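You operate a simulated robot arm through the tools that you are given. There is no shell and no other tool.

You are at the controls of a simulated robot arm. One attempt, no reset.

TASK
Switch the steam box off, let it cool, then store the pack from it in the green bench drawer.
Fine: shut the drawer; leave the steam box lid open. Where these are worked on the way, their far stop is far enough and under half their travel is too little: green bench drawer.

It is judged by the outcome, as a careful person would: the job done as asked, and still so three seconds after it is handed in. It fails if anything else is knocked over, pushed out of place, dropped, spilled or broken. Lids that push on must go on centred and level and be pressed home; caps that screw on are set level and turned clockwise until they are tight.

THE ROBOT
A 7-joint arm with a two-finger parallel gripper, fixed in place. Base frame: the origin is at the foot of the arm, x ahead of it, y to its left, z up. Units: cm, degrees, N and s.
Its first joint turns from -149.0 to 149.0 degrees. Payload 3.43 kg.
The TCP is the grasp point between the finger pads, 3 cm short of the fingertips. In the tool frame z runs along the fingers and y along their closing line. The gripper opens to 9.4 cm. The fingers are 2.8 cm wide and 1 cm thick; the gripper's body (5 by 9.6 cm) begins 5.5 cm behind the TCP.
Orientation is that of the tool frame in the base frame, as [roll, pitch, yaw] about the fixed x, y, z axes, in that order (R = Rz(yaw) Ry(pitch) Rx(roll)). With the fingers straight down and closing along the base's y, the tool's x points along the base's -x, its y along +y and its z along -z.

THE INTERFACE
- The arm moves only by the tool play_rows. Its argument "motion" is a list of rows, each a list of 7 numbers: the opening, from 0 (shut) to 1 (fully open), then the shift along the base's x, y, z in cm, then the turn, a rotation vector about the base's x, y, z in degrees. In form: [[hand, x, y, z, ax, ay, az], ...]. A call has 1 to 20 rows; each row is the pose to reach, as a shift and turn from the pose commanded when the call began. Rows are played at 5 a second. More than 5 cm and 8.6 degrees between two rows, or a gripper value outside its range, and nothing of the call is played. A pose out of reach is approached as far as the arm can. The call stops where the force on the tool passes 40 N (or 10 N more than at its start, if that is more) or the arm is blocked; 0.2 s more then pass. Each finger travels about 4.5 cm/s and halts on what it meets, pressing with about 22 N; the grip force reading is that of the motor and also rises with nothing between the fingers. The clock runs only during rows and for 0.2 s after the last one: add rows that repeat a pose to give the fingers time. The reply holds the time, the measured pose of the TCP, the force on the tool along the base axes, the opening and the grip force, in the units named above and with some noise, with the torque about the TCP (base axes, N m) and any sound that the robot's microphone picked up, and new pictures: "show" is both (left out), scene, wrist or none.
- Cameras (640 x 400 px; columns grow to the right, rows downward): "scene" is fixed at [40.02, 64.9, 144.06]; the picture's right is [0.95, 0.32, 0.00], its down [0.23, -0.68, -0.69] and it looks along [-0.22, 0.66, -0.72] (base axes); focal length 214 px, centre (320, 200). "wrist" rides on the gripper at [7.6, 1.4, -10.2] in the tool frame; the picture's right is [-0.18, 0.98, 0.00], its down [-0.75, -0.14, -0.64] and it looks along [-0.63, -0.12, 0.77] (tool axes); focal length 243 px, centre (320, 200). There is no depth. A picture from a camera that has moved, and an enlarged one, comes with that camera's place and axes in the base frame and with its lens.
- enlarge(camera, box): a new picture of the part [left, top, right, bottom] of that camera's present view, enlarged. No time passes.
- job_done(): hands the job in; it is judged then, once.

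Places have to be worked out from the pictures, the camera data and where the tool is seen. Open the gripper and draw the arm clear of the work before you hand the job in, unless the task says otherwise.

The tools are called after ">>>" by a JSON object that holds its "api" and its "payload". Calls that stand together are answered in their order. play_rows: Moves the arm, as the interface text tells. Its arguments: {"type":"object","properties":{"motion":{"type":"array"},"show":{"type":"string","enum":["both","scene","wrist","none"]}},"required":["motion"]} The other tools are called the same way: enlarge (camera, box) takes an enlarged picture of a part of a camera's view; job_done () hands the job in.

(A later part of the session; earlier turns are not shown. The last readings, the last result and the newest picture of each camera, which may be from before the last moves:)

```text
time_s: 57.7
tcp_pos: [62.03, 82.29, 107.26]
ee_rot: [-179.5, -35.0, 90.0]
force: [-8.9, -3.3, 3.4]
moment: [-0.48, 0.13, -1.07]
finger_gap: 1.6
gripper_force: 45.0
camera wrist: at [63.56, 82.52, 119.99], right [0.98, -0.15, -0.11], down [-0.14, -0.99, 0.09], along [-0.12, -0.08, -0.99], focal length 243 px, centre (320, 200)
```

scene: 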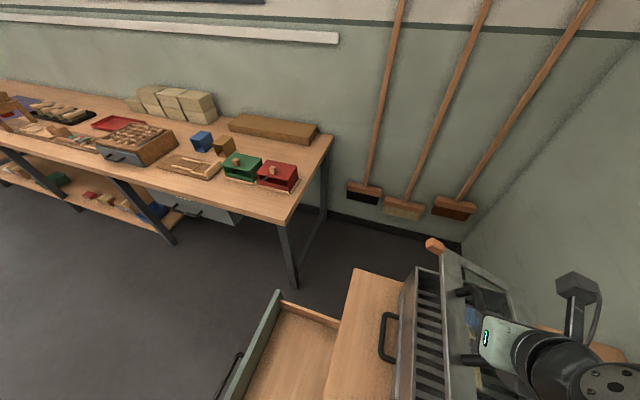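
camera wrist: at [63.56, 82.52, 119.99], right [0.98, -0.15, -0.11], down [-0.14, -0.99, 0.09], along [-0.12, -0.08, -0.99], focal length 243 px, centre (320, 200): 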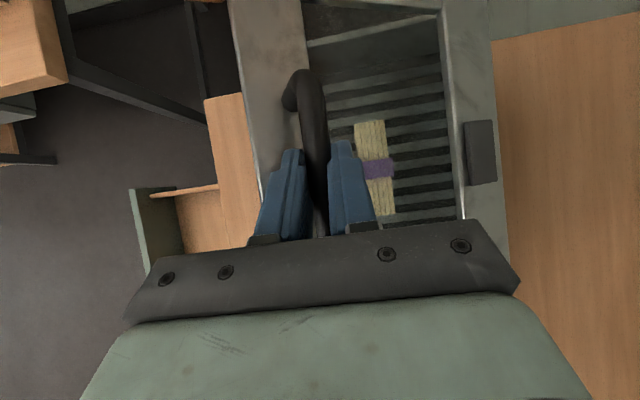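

Raising eased the forces; the lid's arc fits a hinge near x≈80. I continue along the corrected arc to about 35°.

>>> {"api": "play_rows", "payload": {"motion": [[0, 0.4, 0, 0.35, 0, 0, 0], [0, 0.7, 0, 0.7, 0, 0, 0], [0, 1.1, 0, 1.1, 0, 0, 0], [0, 1.5, 0, 1.5, 0, 0, 0], [0, 1.9, 0, 1.9, 0, 0, 0], [0, 2.3, 0, 2.3, 0, 0, 0], [0, 2.7, 0, 2.65, 0, 0, 0]], "show": "scene"}}

```text
time_s: 59.3
tcp_pos: [64.5, 82.17, 110.15]
ee_rot: [-179.6, -35.1, 90.1]
force: [-21.9, -7.8, 18.8]
moment: [-0.8, 0.49, -1.34]
finger_gap: 1.58
gripper_force: 45.0
```

scene: 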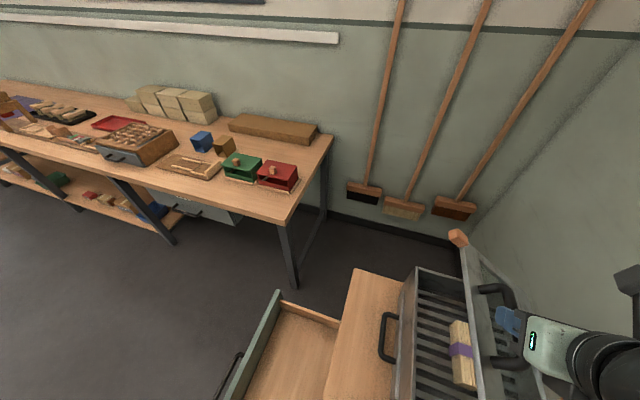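

The force points outward along the lid (-x, +z), so my path is slightly inside the true arc. I shift outward by ~0.6 cm and re-read.

>>> {"api": "play_rows", "payload": {"motion": [[0, -0.25, 0, 0.18, 0, 0, 0], [0, -0.5, 0, 0.35, 0, 0, 0], [0, -0.5, 0, 0.35, 0, 0, 0]], "show": "none"}}

```text
time_s: 60.1
tcp_pos: [64.44, 82.15, 109.93]
ee_rot: [-179.7, -34.8, 89.9]
force: [9.8, 0.8, -11.4]
moment: [1.06, -0.34, -1.39]
finger_gap: 1.55
gripper_force: 44.7
```

The grip acts as a stiff coupling; the bar is at about (64.35, 110.0), and a circle fit puts the hinge near (81.3, 93). I continue the refined arc to ~45°.

>>> {"api": "play_rows", "payload": {"motion": [[0, 0.45, 0, -0.15, 0, 0, 0], [0, 0.8, 0, 0.15, 0, 0, 0], [0, 1.2, 0, 0.5, 0, 0, 0], [0, 1.65, 0, 0.9, 0, 0, 0], [0, 2.1, 0, 1.3, 0, 0, 0], [0, 2.6, 0, 1.7, 0, 0, 0], [0, 3.15, 0, 2.15, 0, 0, 0], [0, 3.7, 0, 2.55, 0, 0, 0], [0, 4.3, 0, 2.95, 0, 0, 0]]}}

```text
time_s: 62.1
tcp_pos: [68.74, 82.21, 113.21]
ee_rot: [-179.6, -34.9, 90.0]
force: [3.1, -4.5, -10.8]
moment: [-0.21, 0.0, -1.63]
finger_gap: 1.58
gripper_force: 44.9
camera wrist: at [70.18, 82.56, 125.95], right [0.98, -0.15, -0.11], down [-0.14, -0.99, 0.1], along [-0.12, -0.08, -0.99], focal length 243 px, centre (320, 200)
```

scene: 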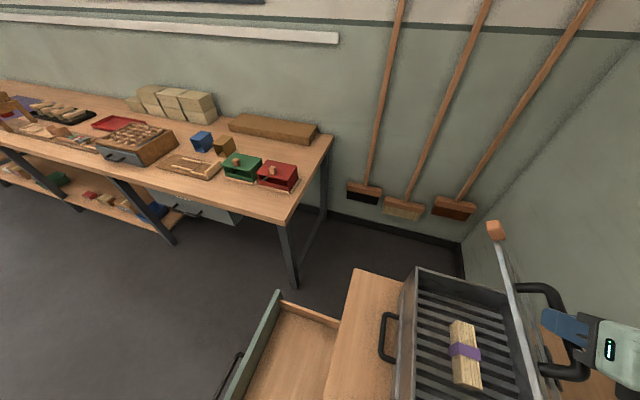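
wrist: 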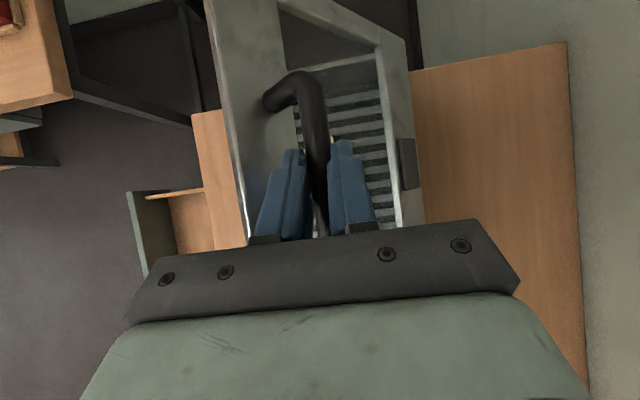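

The lid is at about 45° and the arm follows well. I continue to roughly 60°.

>>> {"api": "play_rows", "payload": {"motion": [[0, 0.5, 0, 0.25, 0, 0, 0], [0, 0.95, 0, 0.5, 0, 0, 0], [0, 1.45, 0, 0.75, 0, 0, 0], [0, 1.95, 0, 1.0, 0, 0, 0], [0, 2.4, 0, 1.2, 0, 0, 0], [0, 2.9, 0, 1.45, 0, 0, 0], [0, 3.4, 0, 1.7, 0, 0, 0], [0, 3.85, 0, 1.9, 0, 0, 0], [0, 4.85, 0, 2.3, 0, 0, 0], [0, 5.85, 0, 2.7, 0, 0, 0]]}}

```text
time_s: 64.3
tcp_pos: [74.45, 82.26, 115.67]
ee_rot: [-179.4, -34.9, 90.0]
force: [2.5, -11.0, -22.6]
moment: [-0.35, 0.06, -1.37]
finger_gap: 1.56
gripper_force: 44.7
camera wrist: at [76.0, 82.59, 128.38], right [0.98, -0.15, -0.11], down [-0.14, -0.99, 0.1], along [-0.13, -0.08, -0.99], focal length 243 px, centre (320, 200)
```

scene: 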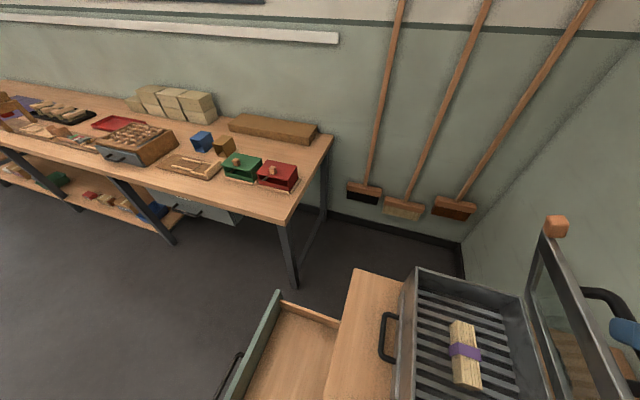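
wrist: 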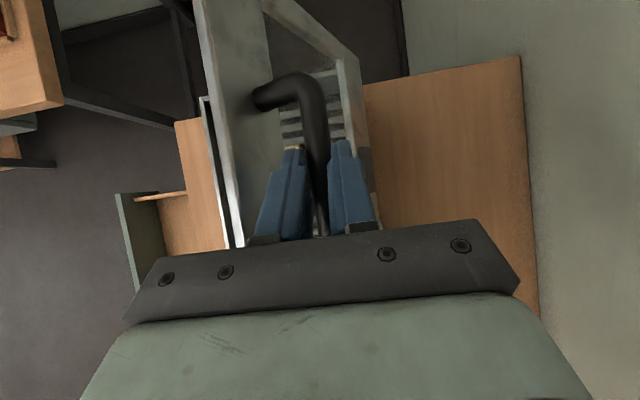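

Lid ~60° and still in reach; the downward force says the true arc is a little lower now. I continue with a flatter path to ~68°.

>>> {"api": "play_rows", "payload": {"motion": [[0, 0.4, 0, -0.3, 0, 0, 0], [0, 0.9, 0, -0.2, 0, 0, 0], [0, 1.5, 0, -0.1, 0, 0, 0], [0, 2.1, 0, 0.0, 0, 0, 0], [0, 2.7, 0, 0.1, 0, 0, 0], [0, 3.2, 0, 0.15, 0, 0, 0]]}}

>>> {"api": "enlarge", "payload": {"camera": "scene", "box": [440, 190, 640, 400]}}

```text
time_s: 65.7
tcp_pos: [77.48, 82.35, 116.21]
ee_rot: [-179.5, -35.0, 90.1]
force: [-1.6, -6.1, 8.8]
moment: [-0.43, 0.14, -1.29]
finger_gap: 1.61
gripper_force: 44.9
camera wrist: at [79.05, 82.54, 128.86], right [0.98, -0.14, -0.11], down [-0.14, -0.99, 0.09], along [-0.12, -0.08, -0.99], focal length 243 px, centre (320, 200)
```

scene: 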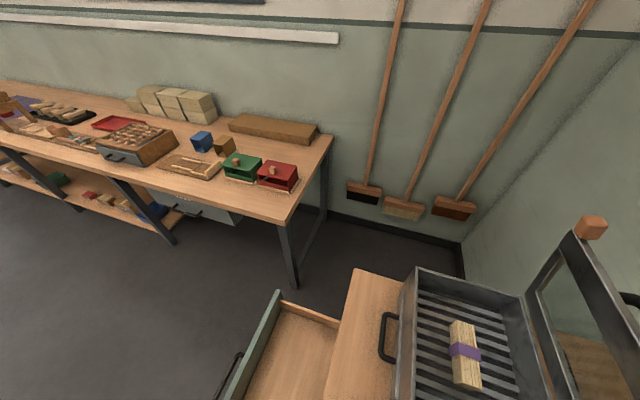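
wrist: 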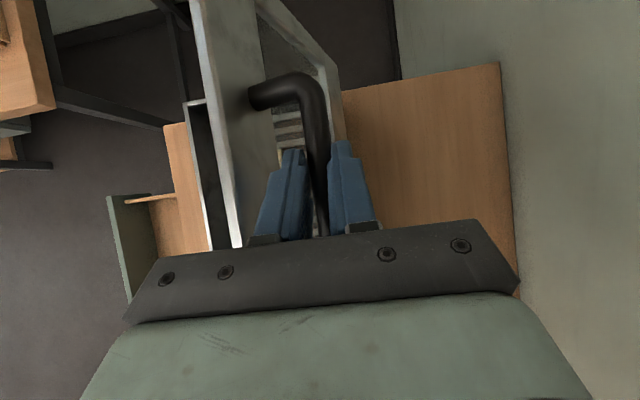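

```text
1.90 times, centred on (540, 295) of scene
camera zoom: at [40.02, 64.9, 144.06], right [0.95, 0.32, 0.0], down [0.23, -0.68, -0.69], along [-0.22, 0.66, -0.72], focal length 408 px, centre (-99, 19)
```

zoom: 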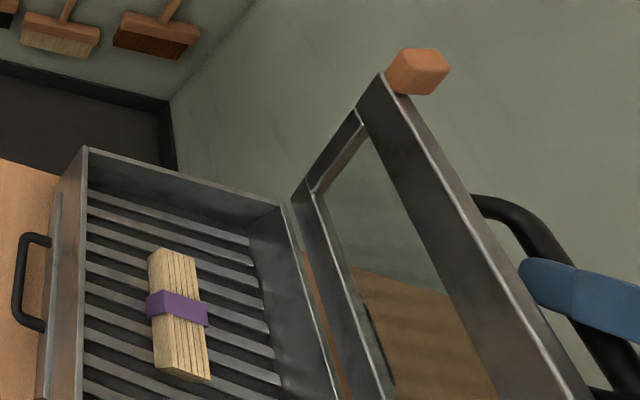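

Lid ≈68°. I loosen the grip slightly so the bar stays caged, to see whether the lid stands by itself.

>>> {"api": "play_rows", "payload": {"motion": [[0.27, 0, 0, 0, 0, 0, 0], [0.27, 0, 0, 0, 0, 0, 0], [0.27, 0, 0, 0, 0, 0, 0], [0.27, 0, 0, 0, 0, 0, 0]]}}

>>> {"api": "enlarge", "payload": {"camera": "wrist", "box": [220, 60, 420, 240]}}

```text
time_s: 66.7
tcp_pos: [77.53, 82.19, 116.0]
ee_rot: [-179.5, -35.0, 89.9]
force: [-1.3, 0.6, 0.5]
moment: [0.0, 0.02, -0.01]
finger_gap: 2.59
gripper_force: 0.7
camera wrist: at [79.08, 82.56, 128.74], right [0.98, -0.15, -0.11], down [-0.14, -0.99, 0.09], along [-0.12, -0.08, -0.99], focal length 243 px, centre (320, 200)
```

scene: 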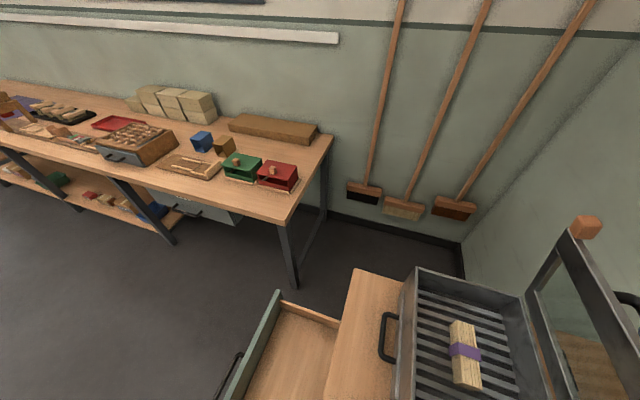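
wrist: 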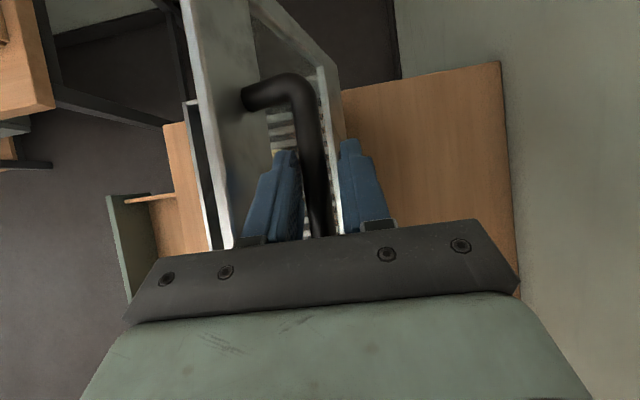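

```text
2.22 times, centred on (320, 150) of wrist
camera zoom: at [79.08, 82.56, 128.74], right [0.98, -0.15, -0.11], down [-0.14, -0.99, 0.09], along [-0.12, -0.08, -0.99], focal length 539 px, centre (320, 311)
```

zoom: 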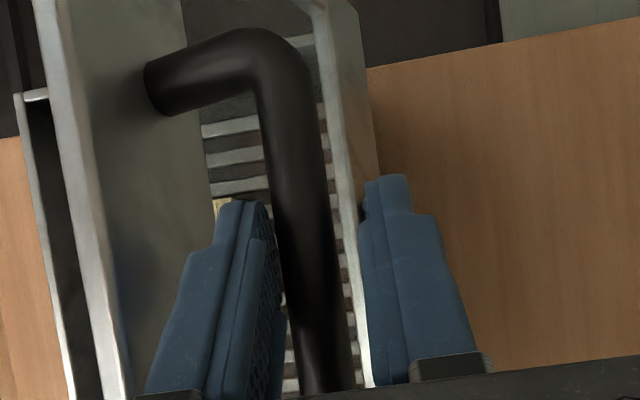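

The lid leans back lightly against the -x finger, so it will not stay short of vertical; it must go past it. I back the fingers off 1.2 cm along their axis (still caging the bar) and push +x toward 80°.

>>> {"api": "play_rows", "payload": {"motion": [[0.27, 0, -0.7, 1.0, 0, 0, 0], [0.27, 1, -0.7, 1.1, 0, 0, 0], [0.27, 2, -0.7, 1.2, 0, 0, 0], [0.27, 3, -0.7, 1.3, 0, 0, 0], [0.27, 4, -0.7, 1.3, 0, 0, 0], [0.27, 5, -0.7, 1.3, 0, 0, 0]]}}

>>> {"api": "enlarge", "payload": {"camera": "wrist", "box": [220, 60, 420, 240]}}

```text
time_s: 68.1
tcp_pos: [82.53, 81.71, 117.39]
ee_rot: [-179.4, -35.1, 89.9]
force: [0.7, 0.0, 0.1]
moment: [0.04, -0.01, -0.04]
finger_gap: 2.53
gripper_force: 0.0
camera wrist: at [84.11, 81.97, 130.07], right [0.98, -0.15, -0.11], down [-0.13, -0.99, 0.09], along [-0.12, -0.08, -0.99], focal length 243 px, centre (320, 200)
```

scene: 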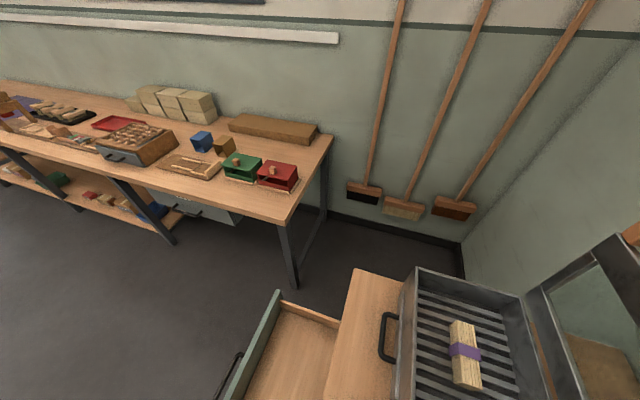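
wrist: 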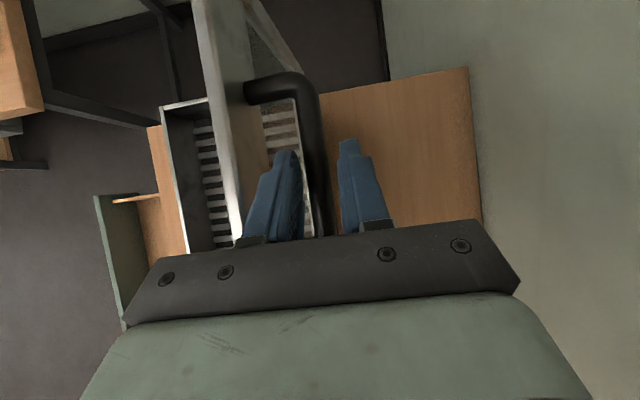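

```text
2.22 times, centred on (320, 150) of wrist
camera zoom: at [84.11, 81.97, 130.07], right [0.98, -0.15, -0.11], down [-0.13, -0.99, 0.09], along [-0.12, -0.08, -0.99], focal length 539 px, centre (320, 311)
```

zoom: 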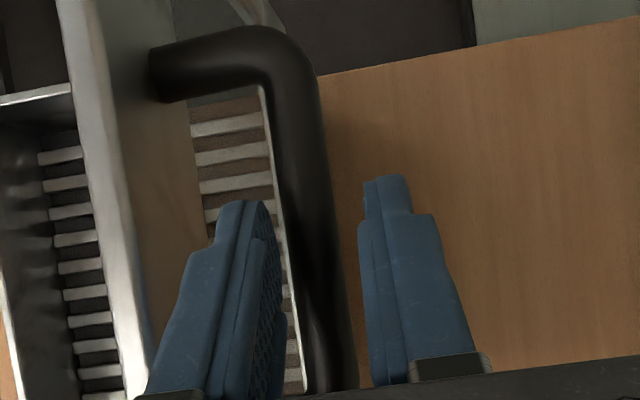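

Works well: lid ≈80° with negligible force. I keep pushing +x past vertical, letting z drop slightly along the arc.

>>> {"api": "play_rows", "payload": {"motion": [[0.27, 1, 0, 0, 0, 0, 0], [0.27, 2, 0, 0, 0, 0, 0], [0.27, 3, 0, -0.1, 0, 0, 0], [0.27, 4, 0, -0.2, 0, 0, 0], [0.27, 5, 0, -0.3, 0, 0, 0]]}}

>>> {"api": "enlarge", "payload": {"camera": "wrist", "box": [220, 60, 420, 240]}}

```text
time_s: 69.3
tcp_pos: [87.2, 81.64, 117.03]
ee_rot: [-179.6, -34.9, 90.3]
force: [-0.2, 1.7, 0.5]
moment: [0.0, -0.01, 0.0]
finger_gap: 2.49
gripper_force: 0.1
camera wrist: at [88.75, 81.93, 129.75], right [0.98, -0.14, -0.11], down [-0.13, -0.99, 0.09], along [-0.12, -0.08, -0.99], focal length 243 px, centre (320, 200)
```

scene: 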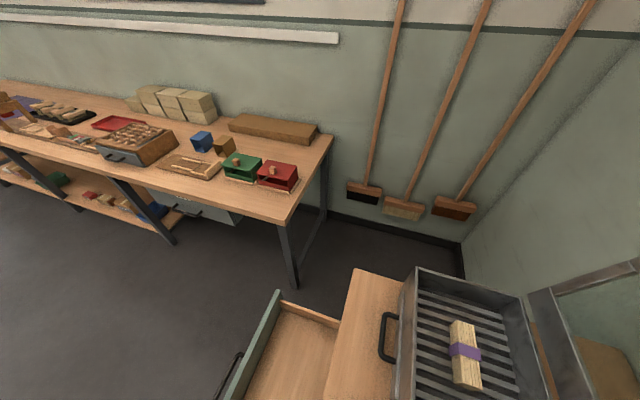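
wrist: 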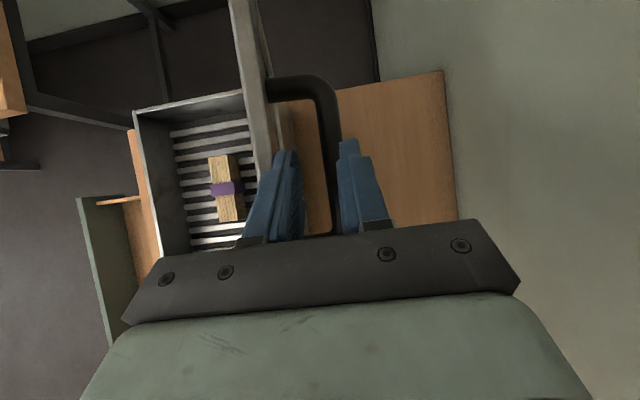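

```text
2.22 times, centred on (320, 150) of wrist
camera zoom: at [88.75, 81.93, 129.75], right [0.98, -0.14, -0.11], down [-0.13, -0.99, 0.09], along [-0.12, -0.08, -0.99], focal length 539 px, centre (320, 311)
```

zoom: 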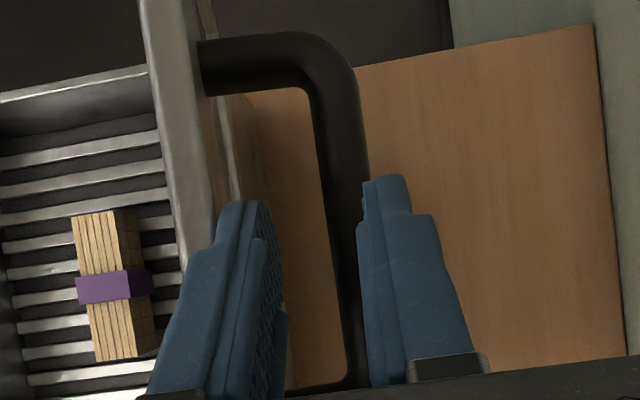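

The bar now leans on the +x finger: the lid is past vertical. I let it down gently by following +x until it rests on its stop.

>>> {"api": "play_rows", "payload": {"motion": [[0.27, 0.7, 0, -0.1, 0, 0, 0], [0.27, 1.4, 0, -0.25, 0, 0, 0], [0.27, 2.1, 0, -0.4, 0, 0, 0], [0.27, 2.8, 0, -0.55, 0, 0, 0], [0.27, 3.5, 0, -0.75, 0, 0, 0]]}}

>>> {"api": "enlarge", "payload": {"camera": "wrist", "box": [220, 60, 420, 240]}}

```text
time_s: 70.5
tcp_pos: [89.38, 82.06, 115.99]
ee_rot: [-178.4, -35.1, 90.0]
force: [-20.8, 0.0, 13.7]
moment: [-0.25, 0.94, 0.25]
finger_gap: 3.77
gripper_force: 10.8
stopped in row 5: the force on the tool passed its limit at 44 N (the readings are from after the stop); the commanded pose is now the measured one
camera wrist: at [91.16, 82.33, 128.65], right [0.98, -0.13, -0.13], down [-0.12, -0.99, 0.1], along [-0.14, -0.08, -0.99], focal length 243 px, centre (320, 200)
```

scene: 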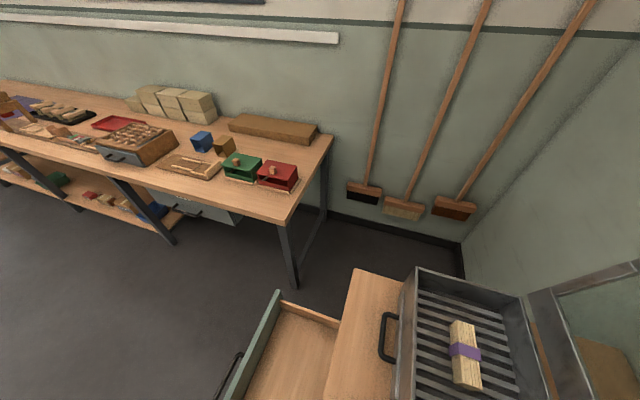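
wrist: 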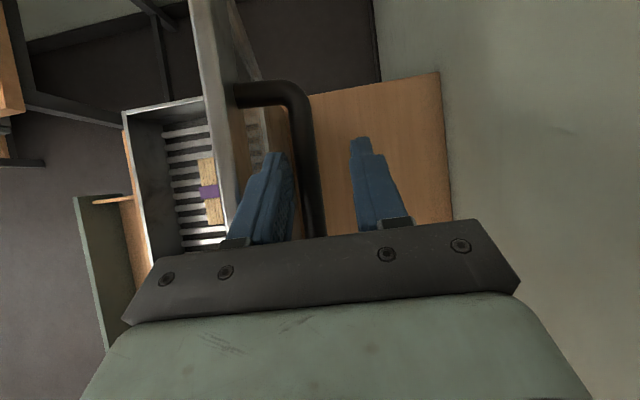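

```text
2.22 times, centred on (320, 150) of wrist
camera zoom: at [91.16, 82.33, 128.65], right [0.98, -0.13, -0.13], down [-0.12, -0.99, 0.1], along [-0.14, -0.08, -0.99], focal length 539 px, centre (320, 311)
```

zoom: 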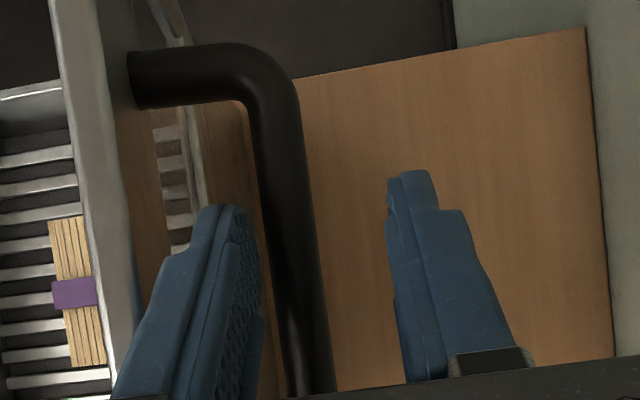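

The lid hit its stop just past vertical. I relax back 0.8 cm so nothing presses, then withdraw the fingers along their axis and check the lid stays.

>>> {"api": "play_rows", "payload": {"motion": [[0.35, -0.4, 0, 0, 0, 0, 0], [0.35, -0.8, 0, 0, 0, 0, 0], [0.35, -0.8, 0, 0, 0, 0, 0]], "show": "wrist"}}

```text
time_s: 71.3
tcp_pos: [89.16, 81.7, 115.92]
ee_rot: [-178.8, -34.9, 90.1]
force: [-2.4, 0.4, 0.6]
moment: [0.03, 0.1, 0.02]
finger_gap: 3.46
gripper_force: 1.4
camera wrist: at [90.83, 82.12, 128.64], right [0.98, -0.14, -0.12], down [-0.13, -0.99, 0.1], along [-0.13, -0.08, -0.99], focal length 243 px, centre (320, 200)
```

wrist: 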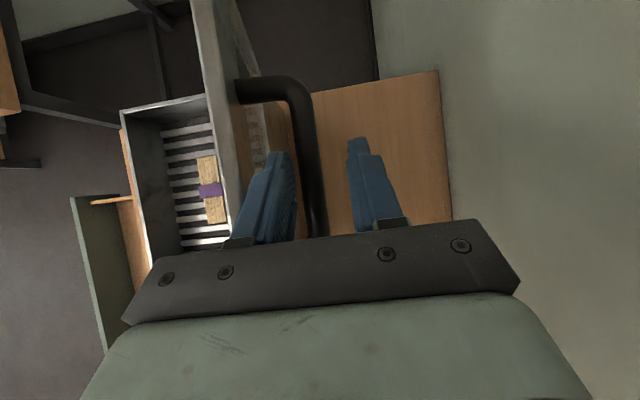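

Almost free; I ease another 0.6 cm in -x to see the lid stay put while the finger leaves it.

>>> {"api": "play_rows", "payload": {"motion": [[0.35, -0.3, 0, 0, 0, 0, 0], [0.35, -0.7, 0, 0, 0, 0, 0], [0.35, -0.7, 0, 0, 0, 0, 0]], "show": "wrist"}}

>>> {"api": "enlarge", "payload": {"camera": "wrist", "box": [180, 50, 420, 240]}}

```text
time_s: 72.1
tcp_pos: [88.34, 81.92, 115.94]
ee_rot: [-178.7, -34.9, 90.2]
force: [0.1, 0.0, -0.7]
moment: [-0.03, 0.0, -0.01]
finger_gap: 3.28
gripper_force: 0.0
camera wrist: at [90.06, 82.21, 128.68], right [0.98, -0.14, -0.12], down [-0.13, -0.99, 0.1], along [-0.14, -0.08, -0.99], focal length 243 px, centre (320, 200)
```

wrist: 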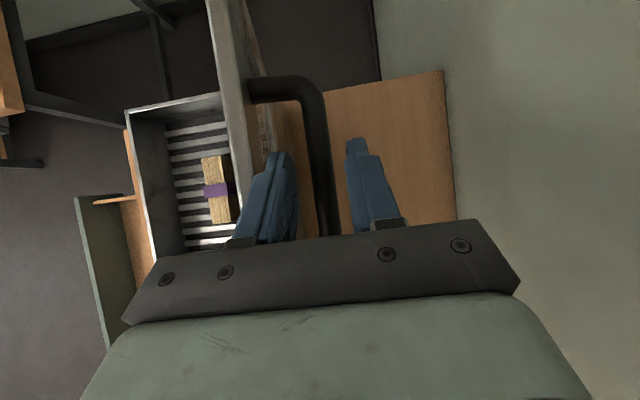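

```text
2.11 times, centred on (300, 145) of wrist
camera zoom: at [90.06, 82.21, 128.68], right [0.98, -0.14, -0.12], down [-0.13, -0.99, 0.1], along [-0.14, -0.08, -0.99], focal length 511 px, centre (362, 316)
```

zoom: 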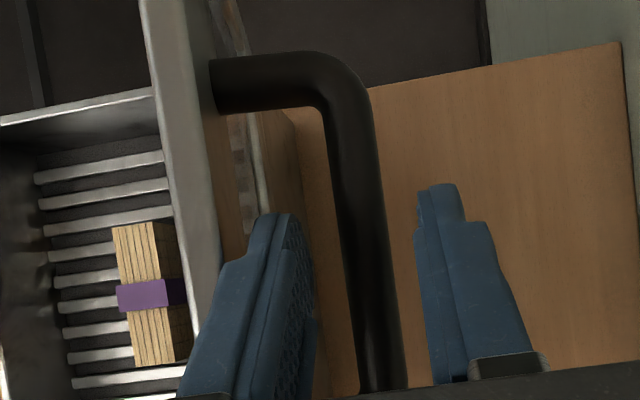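

The lid stands by itself. I withdraw along the tool axis until clear of the handle, then slide out toward -y beyond the lid's end.

>>> {"api": "play_rows", "payload": {"motion": [[0.35, 0, -0.9, 1.2, 0, 0, 0], [0.35, 0, -1.8, 2.5, 0, 0, 0], [0.35, 0, -3, 4.2, 0, 0, 0], [0.35, 0, -4.3, 6.1, 0, 0, 0], [0.35, 0, -7, 7.5, 0, 0, 0], [0.35, 0, -11, 7.5, 0, 0, 0], [0.35, 0, -15, 7.5, 0, 0, 0], [0.35, 0, -19, 7.5, 0, 0, 0], [0.35, 0, -23, 7.5, 0, 0, 0]]}}

```text
time_s: 73.5
tcp_pos: [85.43, 77.67, 117.25]
ee_rot: [-175.1, -34.9, 91.0]
force: [2.6, 40.7, 22.2]
moment: [1.4, 0.57, -0.7]
finger_gap: 3.07
gripper_force: 0.0
stopped in row 7: the force on the tool passed its limit at 133 N (the readings are from after the stop); the commanded pose is now the measured one
camera wrist: at [87.66, 78.04, 129.83], right [0.98, -0.09, -0.17], down [-0.07, -0.99, 0.1], along [-0.18, -0.09, -0.98], focal length 243 px, centre (320, 200)
```

scene: 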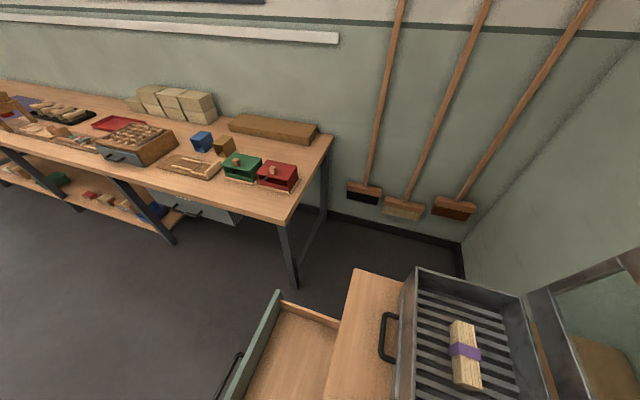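
wrist: 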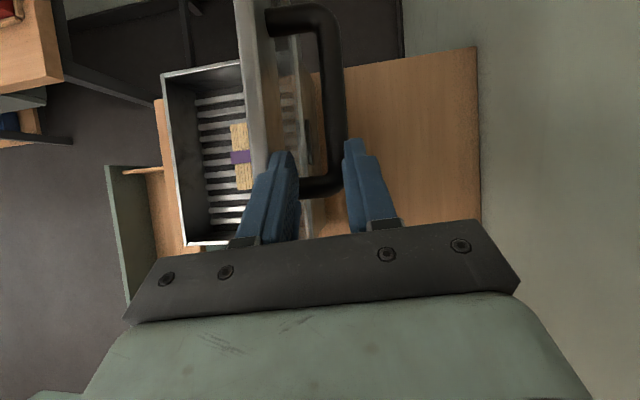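

The arm couldn't rise at that distance and the inner finger caught the handle's leg. I stop, and check the state of lid and box before freeing it.

>>> {"api": "enlarge", "payload": {"camera": "wrist", "box": [200, 20, 440, 240]}}

>>> {"api": "enlarge", "payload": {"camera": "scene", "box": [380, 230, 640, 400]}}

```text
1.82 times, centred on (320, 130) of wrist
camera zoom: at [87.66, 78.04, 129.83], right [0.98, -0.09, -0.17], down [-0.07, -0.99, 0.1], along [-0.18, -0.09, -0.98], focal length 441 px, centre (320, 327)
```

zoom: 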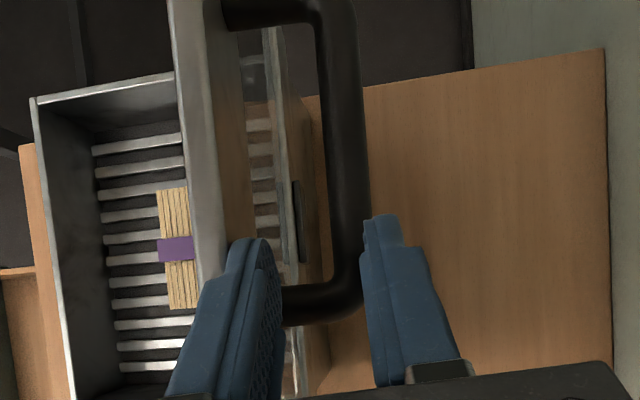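

```text
2.35 times, centred on (510, 315) of scene
camera zoom: at [40.02, 64.9, 144.06], right [0.95, 0.32, 0.0], down [0.23, -0.68, -0.69], along [-0.22, 0.66, -0.72], focal length 505 px, centre (-127, -71)
```

zoom: 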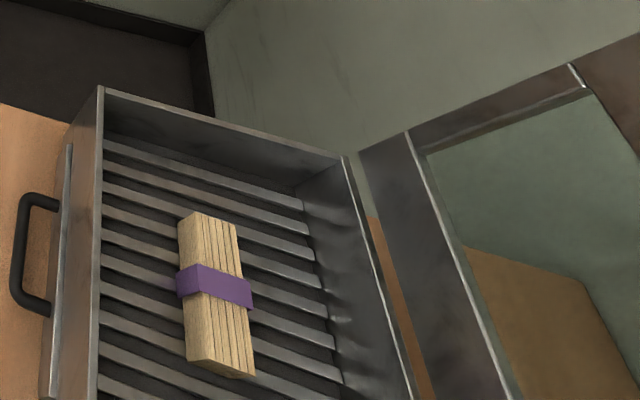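

The box hasn't moved and the lid leans onto the +x finger (just past vertical). I move back +y and +x to let the lid rest on its stop again and free the leg.

>>> {"api": "play_rows", "payload": {"motion": [[0.33, 0.4, 0.8, 0, 0, 0, 0], [0.33, 1.1, 1.5, -0.2, 0, 0, 0], [0.33, 1.8, 2.0, -0.4, 0, 0, 0], [0.33, 2.4, 2.0, -0.6, 0, 0, 0], [0.33, 2.4, 2.0, -0.6, 0, 0, 0]], "show": "wrist"}}

>>> {"api": "enlarge", "payload": {"camera": "wrist", "box": [200, 20, 440, 240]}}

```text
time_s: 74.7
tcp_pos: [85.59, 77.65, 117.16]
ee_rot: [-176.2, -34.7, 91.4]
force: [4.7, 7.4, 20.5]
moment: [0.36, 0.36, -0.11]
finger_gap: 2.89
gripper_force: 0.1
camera wrist: at [87.81, 78.11, 129.78], right [0.98, -0.09, -0.16], down [-0.07, -0.99, 0.11], along [-0.17, -0.09, -0.98], focal length 243 px, centre (320, 200)
```

wrist: 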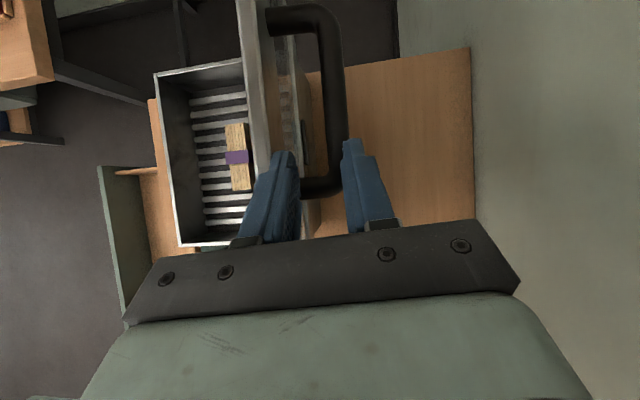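

```text
1.82 times, centred on (320, 130) of wrist
camera zoom: at [87.81, 78.11, 129.78], right [0.98, -0.09, -0.16], down [-0.07, -0.99, 0.11], along [-0.17, -0.09, -0.98], focal length 441 px, centre (320, 327)
```

zoom: 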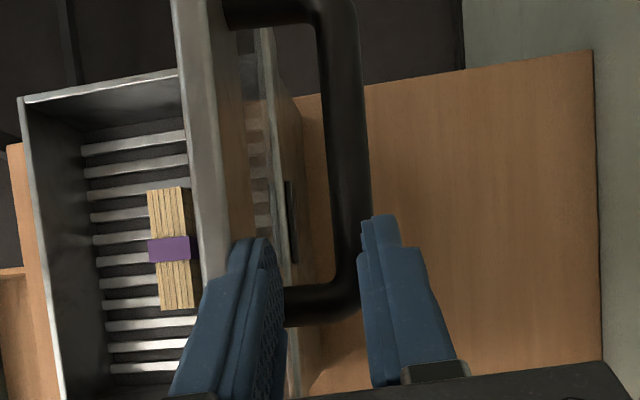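

The readout shows the arm only now coming level with the command; forces have dropped. I continue +y and +x a bit more to free the leg.

>>> {"api": "play_rows", "payload": {"motion": [[0.35, 0.3, 0.7, 0.2, 0, 0, 0], [0.35, 0.8, 1.4, 0.3, 0, 0, 0], [0.35, 1.3, 2.0, 0.3, 0, 0, 0], [0.35, 1.3, 2.0, 0.3, 0, 0, 0]], "show": "wrist"}}

```text
time_s: 75.7
tcp_pos: [89.91, 80.79, 115.68]
ee_rot: [-174.4, -33.8, 90.4]
force: [-19.0, -6.4, 4.4]
moment: [-0.27, 0.72, 0.29]
finger_gap: 4.43
gripper_force: 10.0
camera wrist: at [92.32, 81.47, 128.34], right [0.98, -0.09, -0.18], down [-0.07, -0.99, 0.13], along [-0.19, -0.11, -0.98], focal length 243 px, centre (320, 200)
```

wrist: 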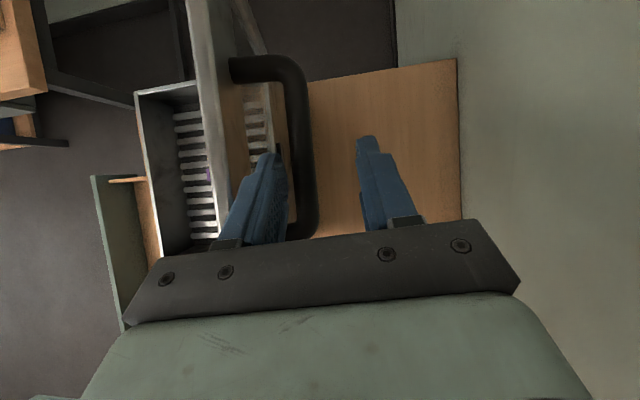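

I'm at the reach limit there (orientation sagging), so I relieve in -x and pivot the fingers more horizontal while raising, which brings the wrist back toward the base and lifts the tips out of the handle.

>>> {"api": "play_rows", "payload": {"motion": [[0.4, -0.8, 0, 0, 3, 0, 0], [0.4, -1.2, 0, 0.6, 8, 0, 0], [0.4, -1.2, -0.2, 1.4, 13, 0, 0], [0.4, -1.2, -0.4, 2.4, 18, 0, 0]], "show": "wrist"}}

>>> {"api": "enlarge", "payload": {"camera": "wrist", "box": [200, 20, 440, 240]}}

```text
time_s: 76.7
tcp_pos: [88.64, 80.03, 120.15]
ee_rot: [-176.2, -52.4, 91.3]
force: [0.2, -0.4, -0.4]
moment: [0.02, -0.01, 0.03]
finger_gap: 3.76
gripper_force: 0.1
camera wrist: at [90.78, 76.67, 132.33], right [0.98, -0.04, -0.19], down [-0.07, -0.98, -0.2], along [-0.17, 0.21, -0.96], focal length 243 px, centre (320, 200)
```

wrist: 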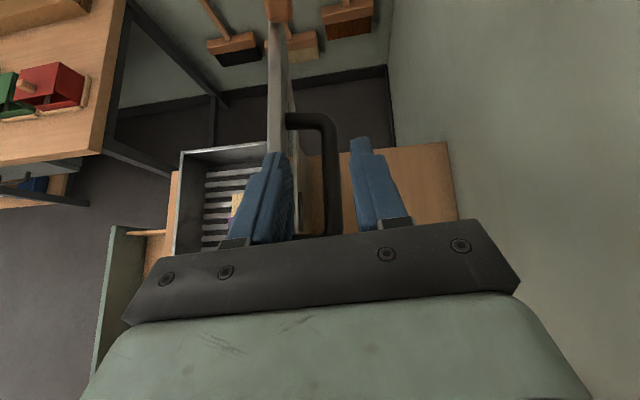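

```text
1.82 times, centred on (320, 130) of wrist
camera zoom: at [90.78, 76.67, 132.33], right [0.98, -0.04, -0.19], down [-0.07, -0.98, -0.2], along [-0.17, 0.21, -0.96], focal length 441 px, centre (320, 327)
```

zoom: 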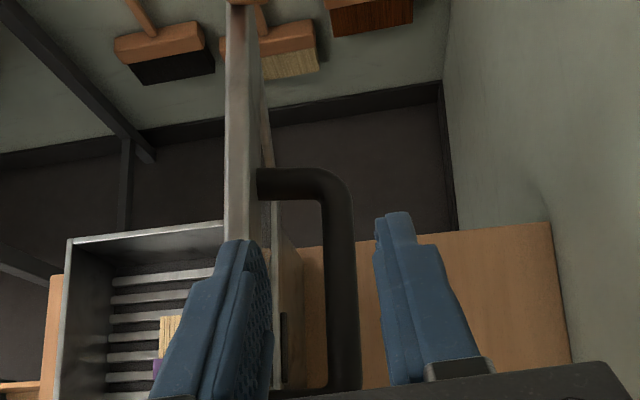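

Free of contact and z is 120 now. I raise a little more, then retreat in -y above the handle.

>>> {"api": "play_rows", "payload": {"motion": [[0.4, 0, -0.5, 1.2, 3, 0, 0], [0.4, 0, -1, 2.6, 6, 0, 0], [0.4, 0, -3, 3.2, 6, 0, 0], [0.4, 0, -6, 3.4, 6, 0, 0]], "show": "wrist"}}

```text
time_s: 77.3
tcp_pos: [88.4, 79.52, 121.15]
ee_rot: [-175.7, -57.0, 91.3]
force: [-0.4, 0.6, -13.2]
moment: [0.41, 0.14, 0.03]
finger_gap: 3.76
gripper_force: 0.1
stopped in row 3: the force on the tool passed its limit at 50 N (the readings are from after the stop); the commanded pose is now the measured one
camera wrist: at [90.68, 75.1, 133.06], right [0.98, -0.02, -0.2], down [-0.07, -0.96, -0.28], along [-0.18, 0.29, -0.94], focal length 243 px, centre (320, 200)
```

wrist: 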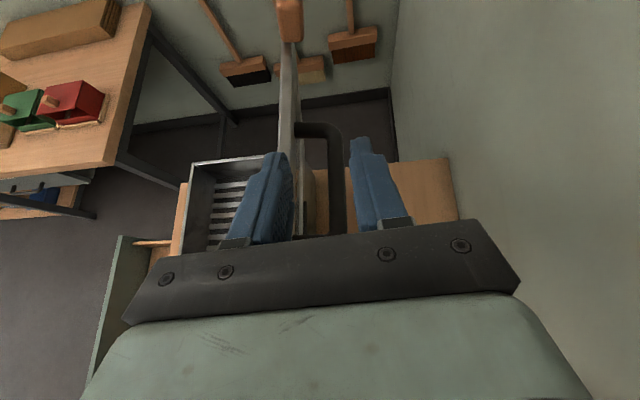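

Unexpected: a brief force peak while rising. I hold still one moment to see whether it is a static contact or a transient.

>>> {"api": "play_rows", "payload": {"motion": [[0.4, 0, 0, 0, 0, 0, 0], [0.4, 0, 0, 0, 0, 0, 0]], "show": "scene"}}

>>> {"api": "enlarge", "payload": {"camera": "wrist", "box": [220, 100, 420, 240]}}

>>> {"api": "enlarge", "payload": {"camera": "scene", "box": [635, 200, 640, 400]}}

```text
time_s: 78.0
tcp_pos: [88.41, 79.38, 121.25]
ee_rot: [-175.7, -57.1, 91.3]
force: [-5.1, -3.0, -26.7]
moment: [1.52, -0.16, -0.22]
finger_gap: 3.77
gripper_force: 0.0
```

scene: 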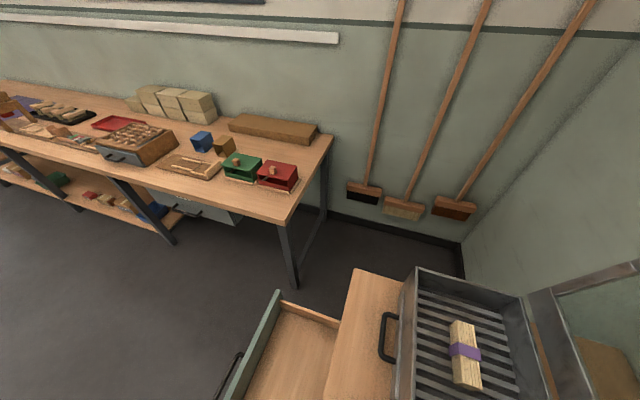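

```text
2.86 times, centred on (320, 170) of wrist
camera zoom: at [90.69, 75.1, 133.06], right [0.98, -0.02, -0.2], down [-0.07, -0.96, -0.28], along [-0.18, 0.29, -0.94], focal length 693 px, centre (320, 286)
```

zoom: 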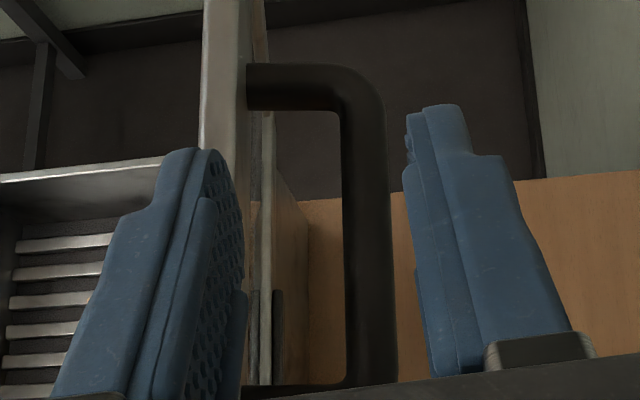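

```text
2.00 times, centred on (638, 300) of scene
camera zoom: at [40.02, 64.9, 144.06], right [0.95, 0.32, 0.0], down [0.23, -0.68, -0.69], along [-0.22, 0.66, -0.72], focal length 429 px, centre (-315, 0)
```

zoom: 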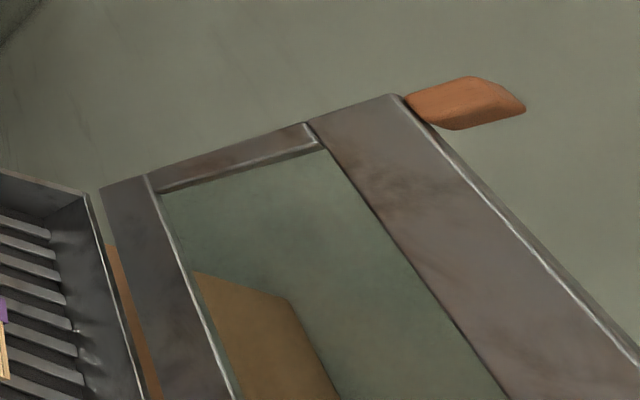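

The bar and leg are already below the fingertips, so this looks like the arm straining at its stretch limit. I try a small move toward -y (toward the base), slightly +x to stay off the lid.

>>> {"api": "play_rows", "payload": {"motion": [[0.4, 0.3, -0.3, -0.2, 0, 0, 0], [0.4, 0.5, -0.8, -0.3, 0, 0, 0]], "show": "wrist"}}

```text
time_s: 78.5
tcp_pos: [88.96, 78.8, 121.17]
ee_rot: [-175.6, -57.3, 91.2]
force: [-0.2, 7.0, -11.5]
moment: [-0.56, 0.03, 0.06]
finger_gap: 3.76
gripper_force: 0.0
camera wrist: at [91.26, 74.37, 133.05], right [0.98, -0.02, -0.19], down [-0.07, -0.96, -0.28], along [-0.18, 0.29, -0.94], focal length 243 px, centre (320, 200)
```

wrist: 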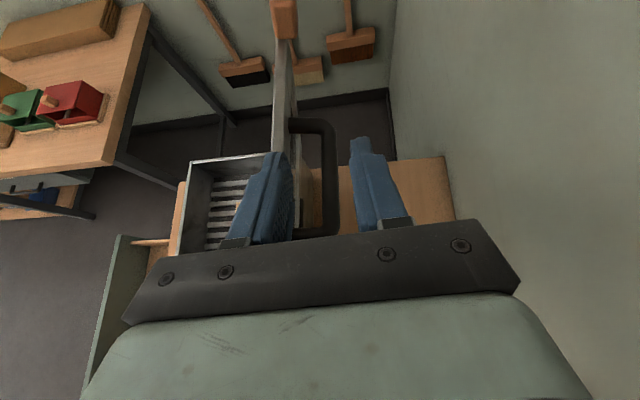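

The move works and the strain drops. I continue retreating in -y in small steps.

>>> {"api": "play_rows", "payload": {"motion": [[0.4, 0, -0.7, -0.1, 0, 0, 0], [0.4, 0, -1.4, -0.2, 0, 0, 0], [0.4, 0, -2.1, -0.2, 0, 0, 0], [0.4, 0, -2.8, -0.2, 0, 0, 0]], "show": "wrist"}}

```text
time_s: 79.5
tcp_pos: [88.74, 75.84, 121.01]
ee_rot: [-175.8, -57.4, 91.3]
force: [-0.8, -0.2, 0.6]
moment: [-0.02, -0.02, -0.01]
finger_gap: 3.75
gripper_force: 0.1
camera wrist: at [91.12, 71.49, 132.83], right [0.98, -0.02, -0.19], down [-0.07, -0.96, -0.28], along [-0.18, 0.29, -0.94], focal length 243 px, centre (320, 200)
```

wrist: 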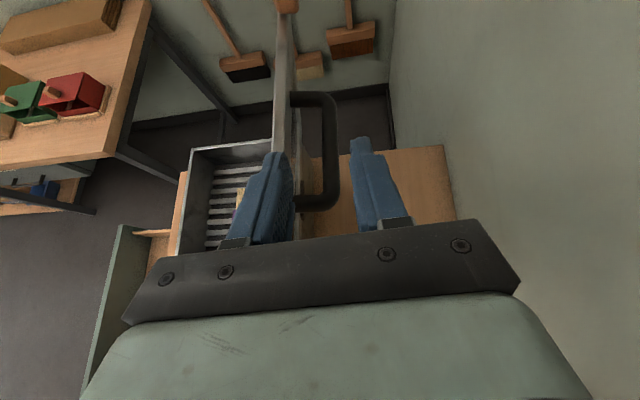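

Free again (no force). I continue in -y until the fingers are past the lid's end, then come back in -x.

>>> {"api": "play_rows", "payload": {"motion": [[0.4, 0, -2, 0, 0, 0, 0], [0.4, 0, -4.5, 0, 0, 0, 0], [0.4, 0, -7.5, 0, 0, 0, 0], [0.4, 0, -10.5, 0, 0, 0, 0], [0.4, 0, -13.5, 0, 0, 0, 0], [0.4, -1, -16.5, 0, 0, 0, 0], [0.4, -4, -17.5, -0.5, 0, 0, 0], [0.4, -8, -18, -1, 0, 0, 0]]}}

>>> {"api": "enlarge", "payload": {"camera": "scene", "box": [440, 200, 640, 400]}}

```text
time_s: 81.3
tcp_pos: [80.62, 57.64, 119.84]
ee_rot: [-175.6, -57.2, 91.3]
force: [-0.5, 0.1, 0.3]
moment: [0.02, 0.01, 0.04]
finger_gap: 3.79
gripper_force: 0.0
camera wrist: at [82.96, 53.32, 131.67], right [0.98, -0.02, -0.19], down [-0.07, -0.96, -0.28], along [-0.18, 0.29, -0.94], focal length 243 px, centre (320, 200)
```

scene: 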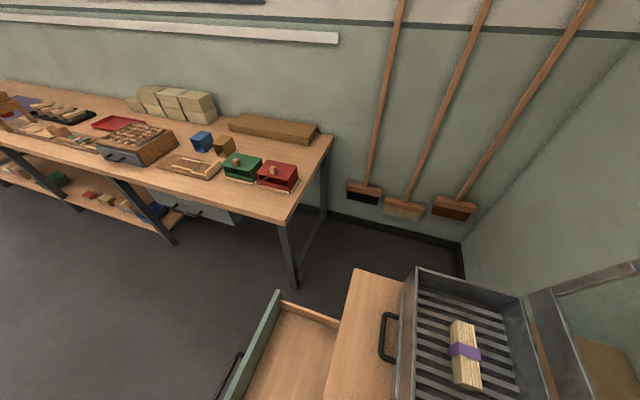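
wrist: 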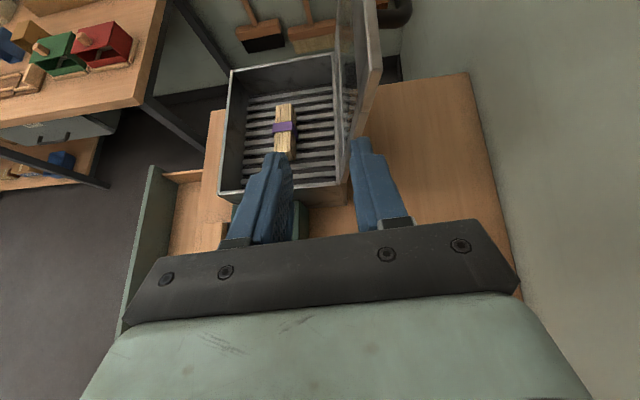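

```text
2.00 times, centred on (540, 300) of scene
camera zoom: at [40.02, 64.9, 144.06], right [0.95, 0.32, 0.0], down [0.23, -0.68, -0.69], along [-0.22, 0.66, -0.72], focal length 429 px, centre (-120, 0)
```

zoom: 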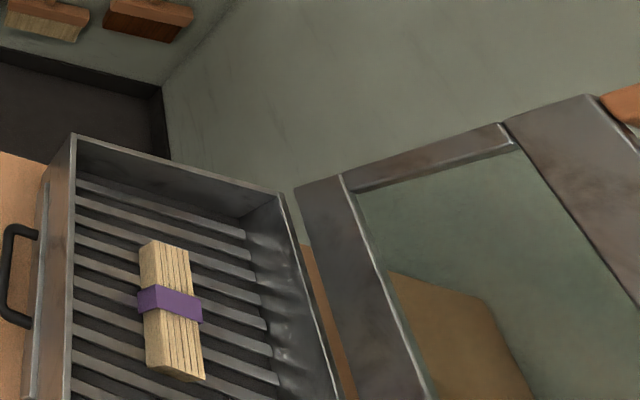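

The lid now stands open on its own and the arm is clear. I restore the tool orientation (tilt 35°, fingers closing along x) while moving away from the lid.

>>> {"api": "play_rows", "payload": {"motion": [[0.6, -2, 0.5, -0.5, -7.5, 0, 0], [0.6, -4, 1, -1, -15, 0, 0], [0.6, -6, 1.5, -1.5, -22, 0, 0]], "show": "none"}}

>>> {"api": "play_rows", "payload": {"motion": [[0.7, -2, 2, -0.5, 0, -2, -1.9], [0.7, -4, 5, -1, 0, -4.1, -3.7], [0.7, -6, 9, -1.5, 0, -4.1, -3.7], [0.7, -7.4, 13, -2, 0, -4.1, -3.7], [0.7, -7.4, 17, -3, 0, -4.1, -3.7]]}}

>>> {"api": "enlarge", "payload": {"camera": "wrist", "box": [220, 40, 420, 200]}}

```text
time_s: 82.2
tcp_pos: [74.77, 59.34, 118.42]
ee_rot: [-175.1, -35.2, 90.7]
force: [0.2, -0.1, 0.2]
moment: [0.02, 0.0, -0.02]
finger_gap: 5.65
gripper_force: 0.0
```

```text
time_s: 83.3
tcp_pos: [67.49, 76.43, 115.78]
ee_rot: [179.9, -35.3, 90.0]
force: [0.4, -0.1, -0.4]
moment: [0.02, 0.0, -0.03]
finger_gap: 6.56
gripper_force: 0.1
camera wrist: at [68.95, 76.69, 128.47], right [0.98, -0.15, -0.1], down [-0.14, -0.99, 0.09], along [-0.12, -0.07, -0.99], focal length 243 px, centre (320, 200)
```

scene: 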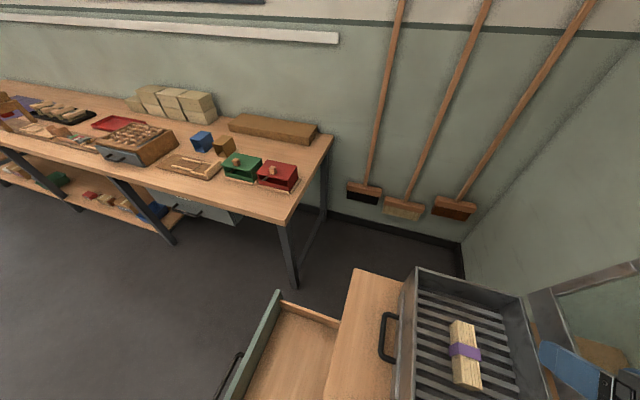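
wrist: 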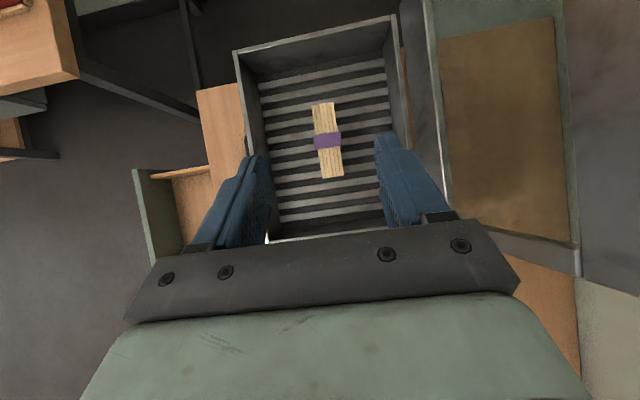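

```text
2.50 times, centred on (320, 120) of wrist
camera zoom: at [68.95, 76.69, 128.47], right [0.98, -0.15, -0.1], down [-0.14, -0.99, 0.09], along [-0.12, -0.07, -0.99], focal length 606 px, centre (320, 400)
```

zoom: 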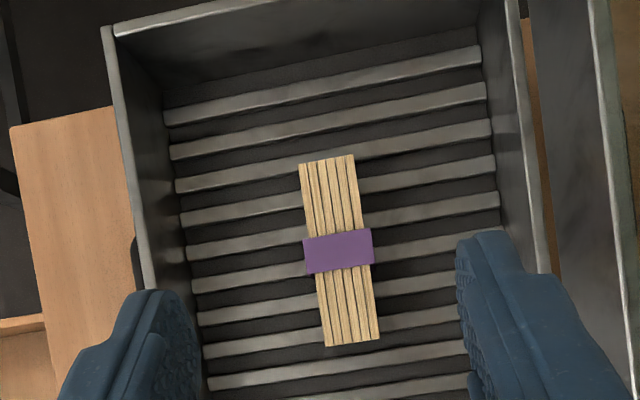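

The pack is clearly visible at about (66.9, 83.0). I descend to just above rim height over it and re-measure.

>>> {"api": "play_rows", "payload": {"motion": [[0.72, -0.3, 1.5, -4, 0, 0, 0], [0.72, -0.5, 3, -8, 0, 0, 0], [0.72, -0.5, 4.2, -12, 0, 0, 0], [0.72, -0.5, 4.8, -16, 0, 0, 0], [0.72, -0.5, 5, -18, 0, 0, 0]]}}

>>> {"api": "enlarge", "payload": {"camera": "wrist", "box": [220, 40, 420, 240]}}

>>> {"api": "enlarge", "payload": {"camera": "scene", "box": [400, 300, 540, 400]}}

```text
time_s: 84.5
tcp_pos: [66.95, 81.32, 97.32]
ee_rot: [179.8, -35.2, 90.1]
force: [0.4, -0.3, -0.4]
moment: [0.01, 0.03, 0.0]
finger_gap: 6.77
gripper_force: 0.0
camera wrist: at [68.44, 81.59, 110.1], right [0.98, -0.15, -0.1], down [-0.14, -0.99, 0.09], along [-0.12, -0.07, -0.99], focal length 243 px, centre (320, 200)
```

scene: 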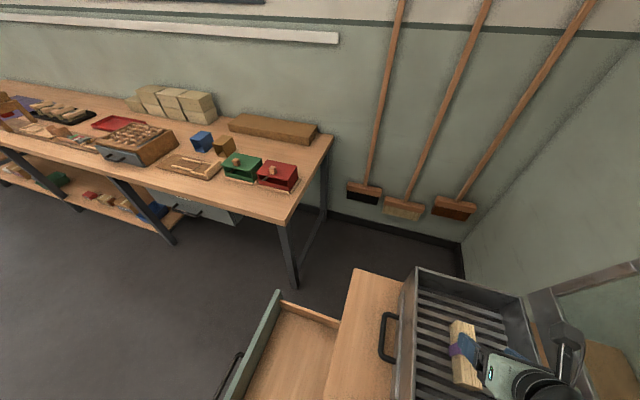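
wrist: 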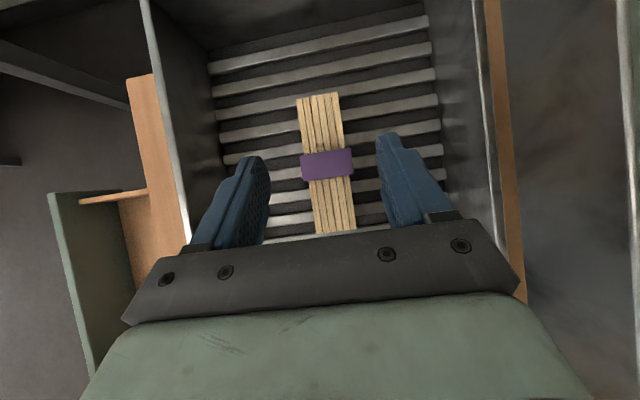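

```text
2.00 times, centred on (320, 140) of wrist
camera zoom: at [68.44, 81.59, 110.1], right [0.98, -0.15, -0.1], down [-0.14, -0.99, 0.09], along [-0.12, -0.07, -0.99], focal length 485 px, centre (320, 320)
```

zoom: 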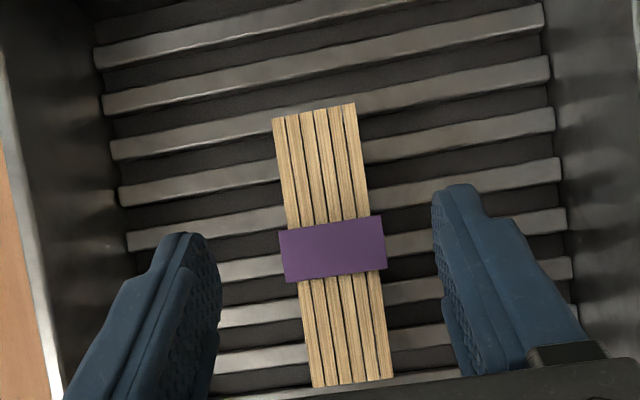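

```text
4.00 times, centred on (470, 350) of scene
camera zoom: at [40.02, 64.9, 144.06], right [0.95, 0.32, 0.0], down [0.23, -0.68, -0.69], along [-0.22, 0.66, -0.72], focal length 858 px, centre (-280, -400)
```

zoom: 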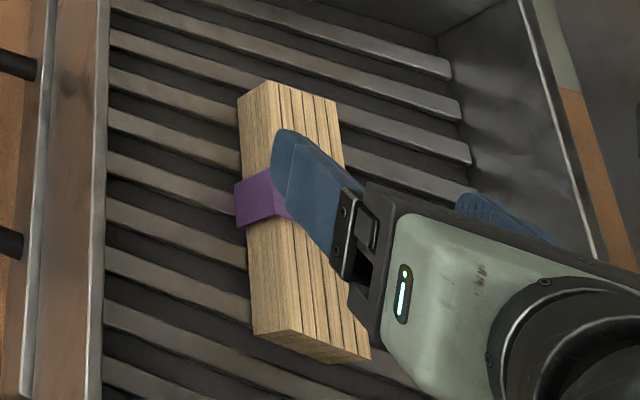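

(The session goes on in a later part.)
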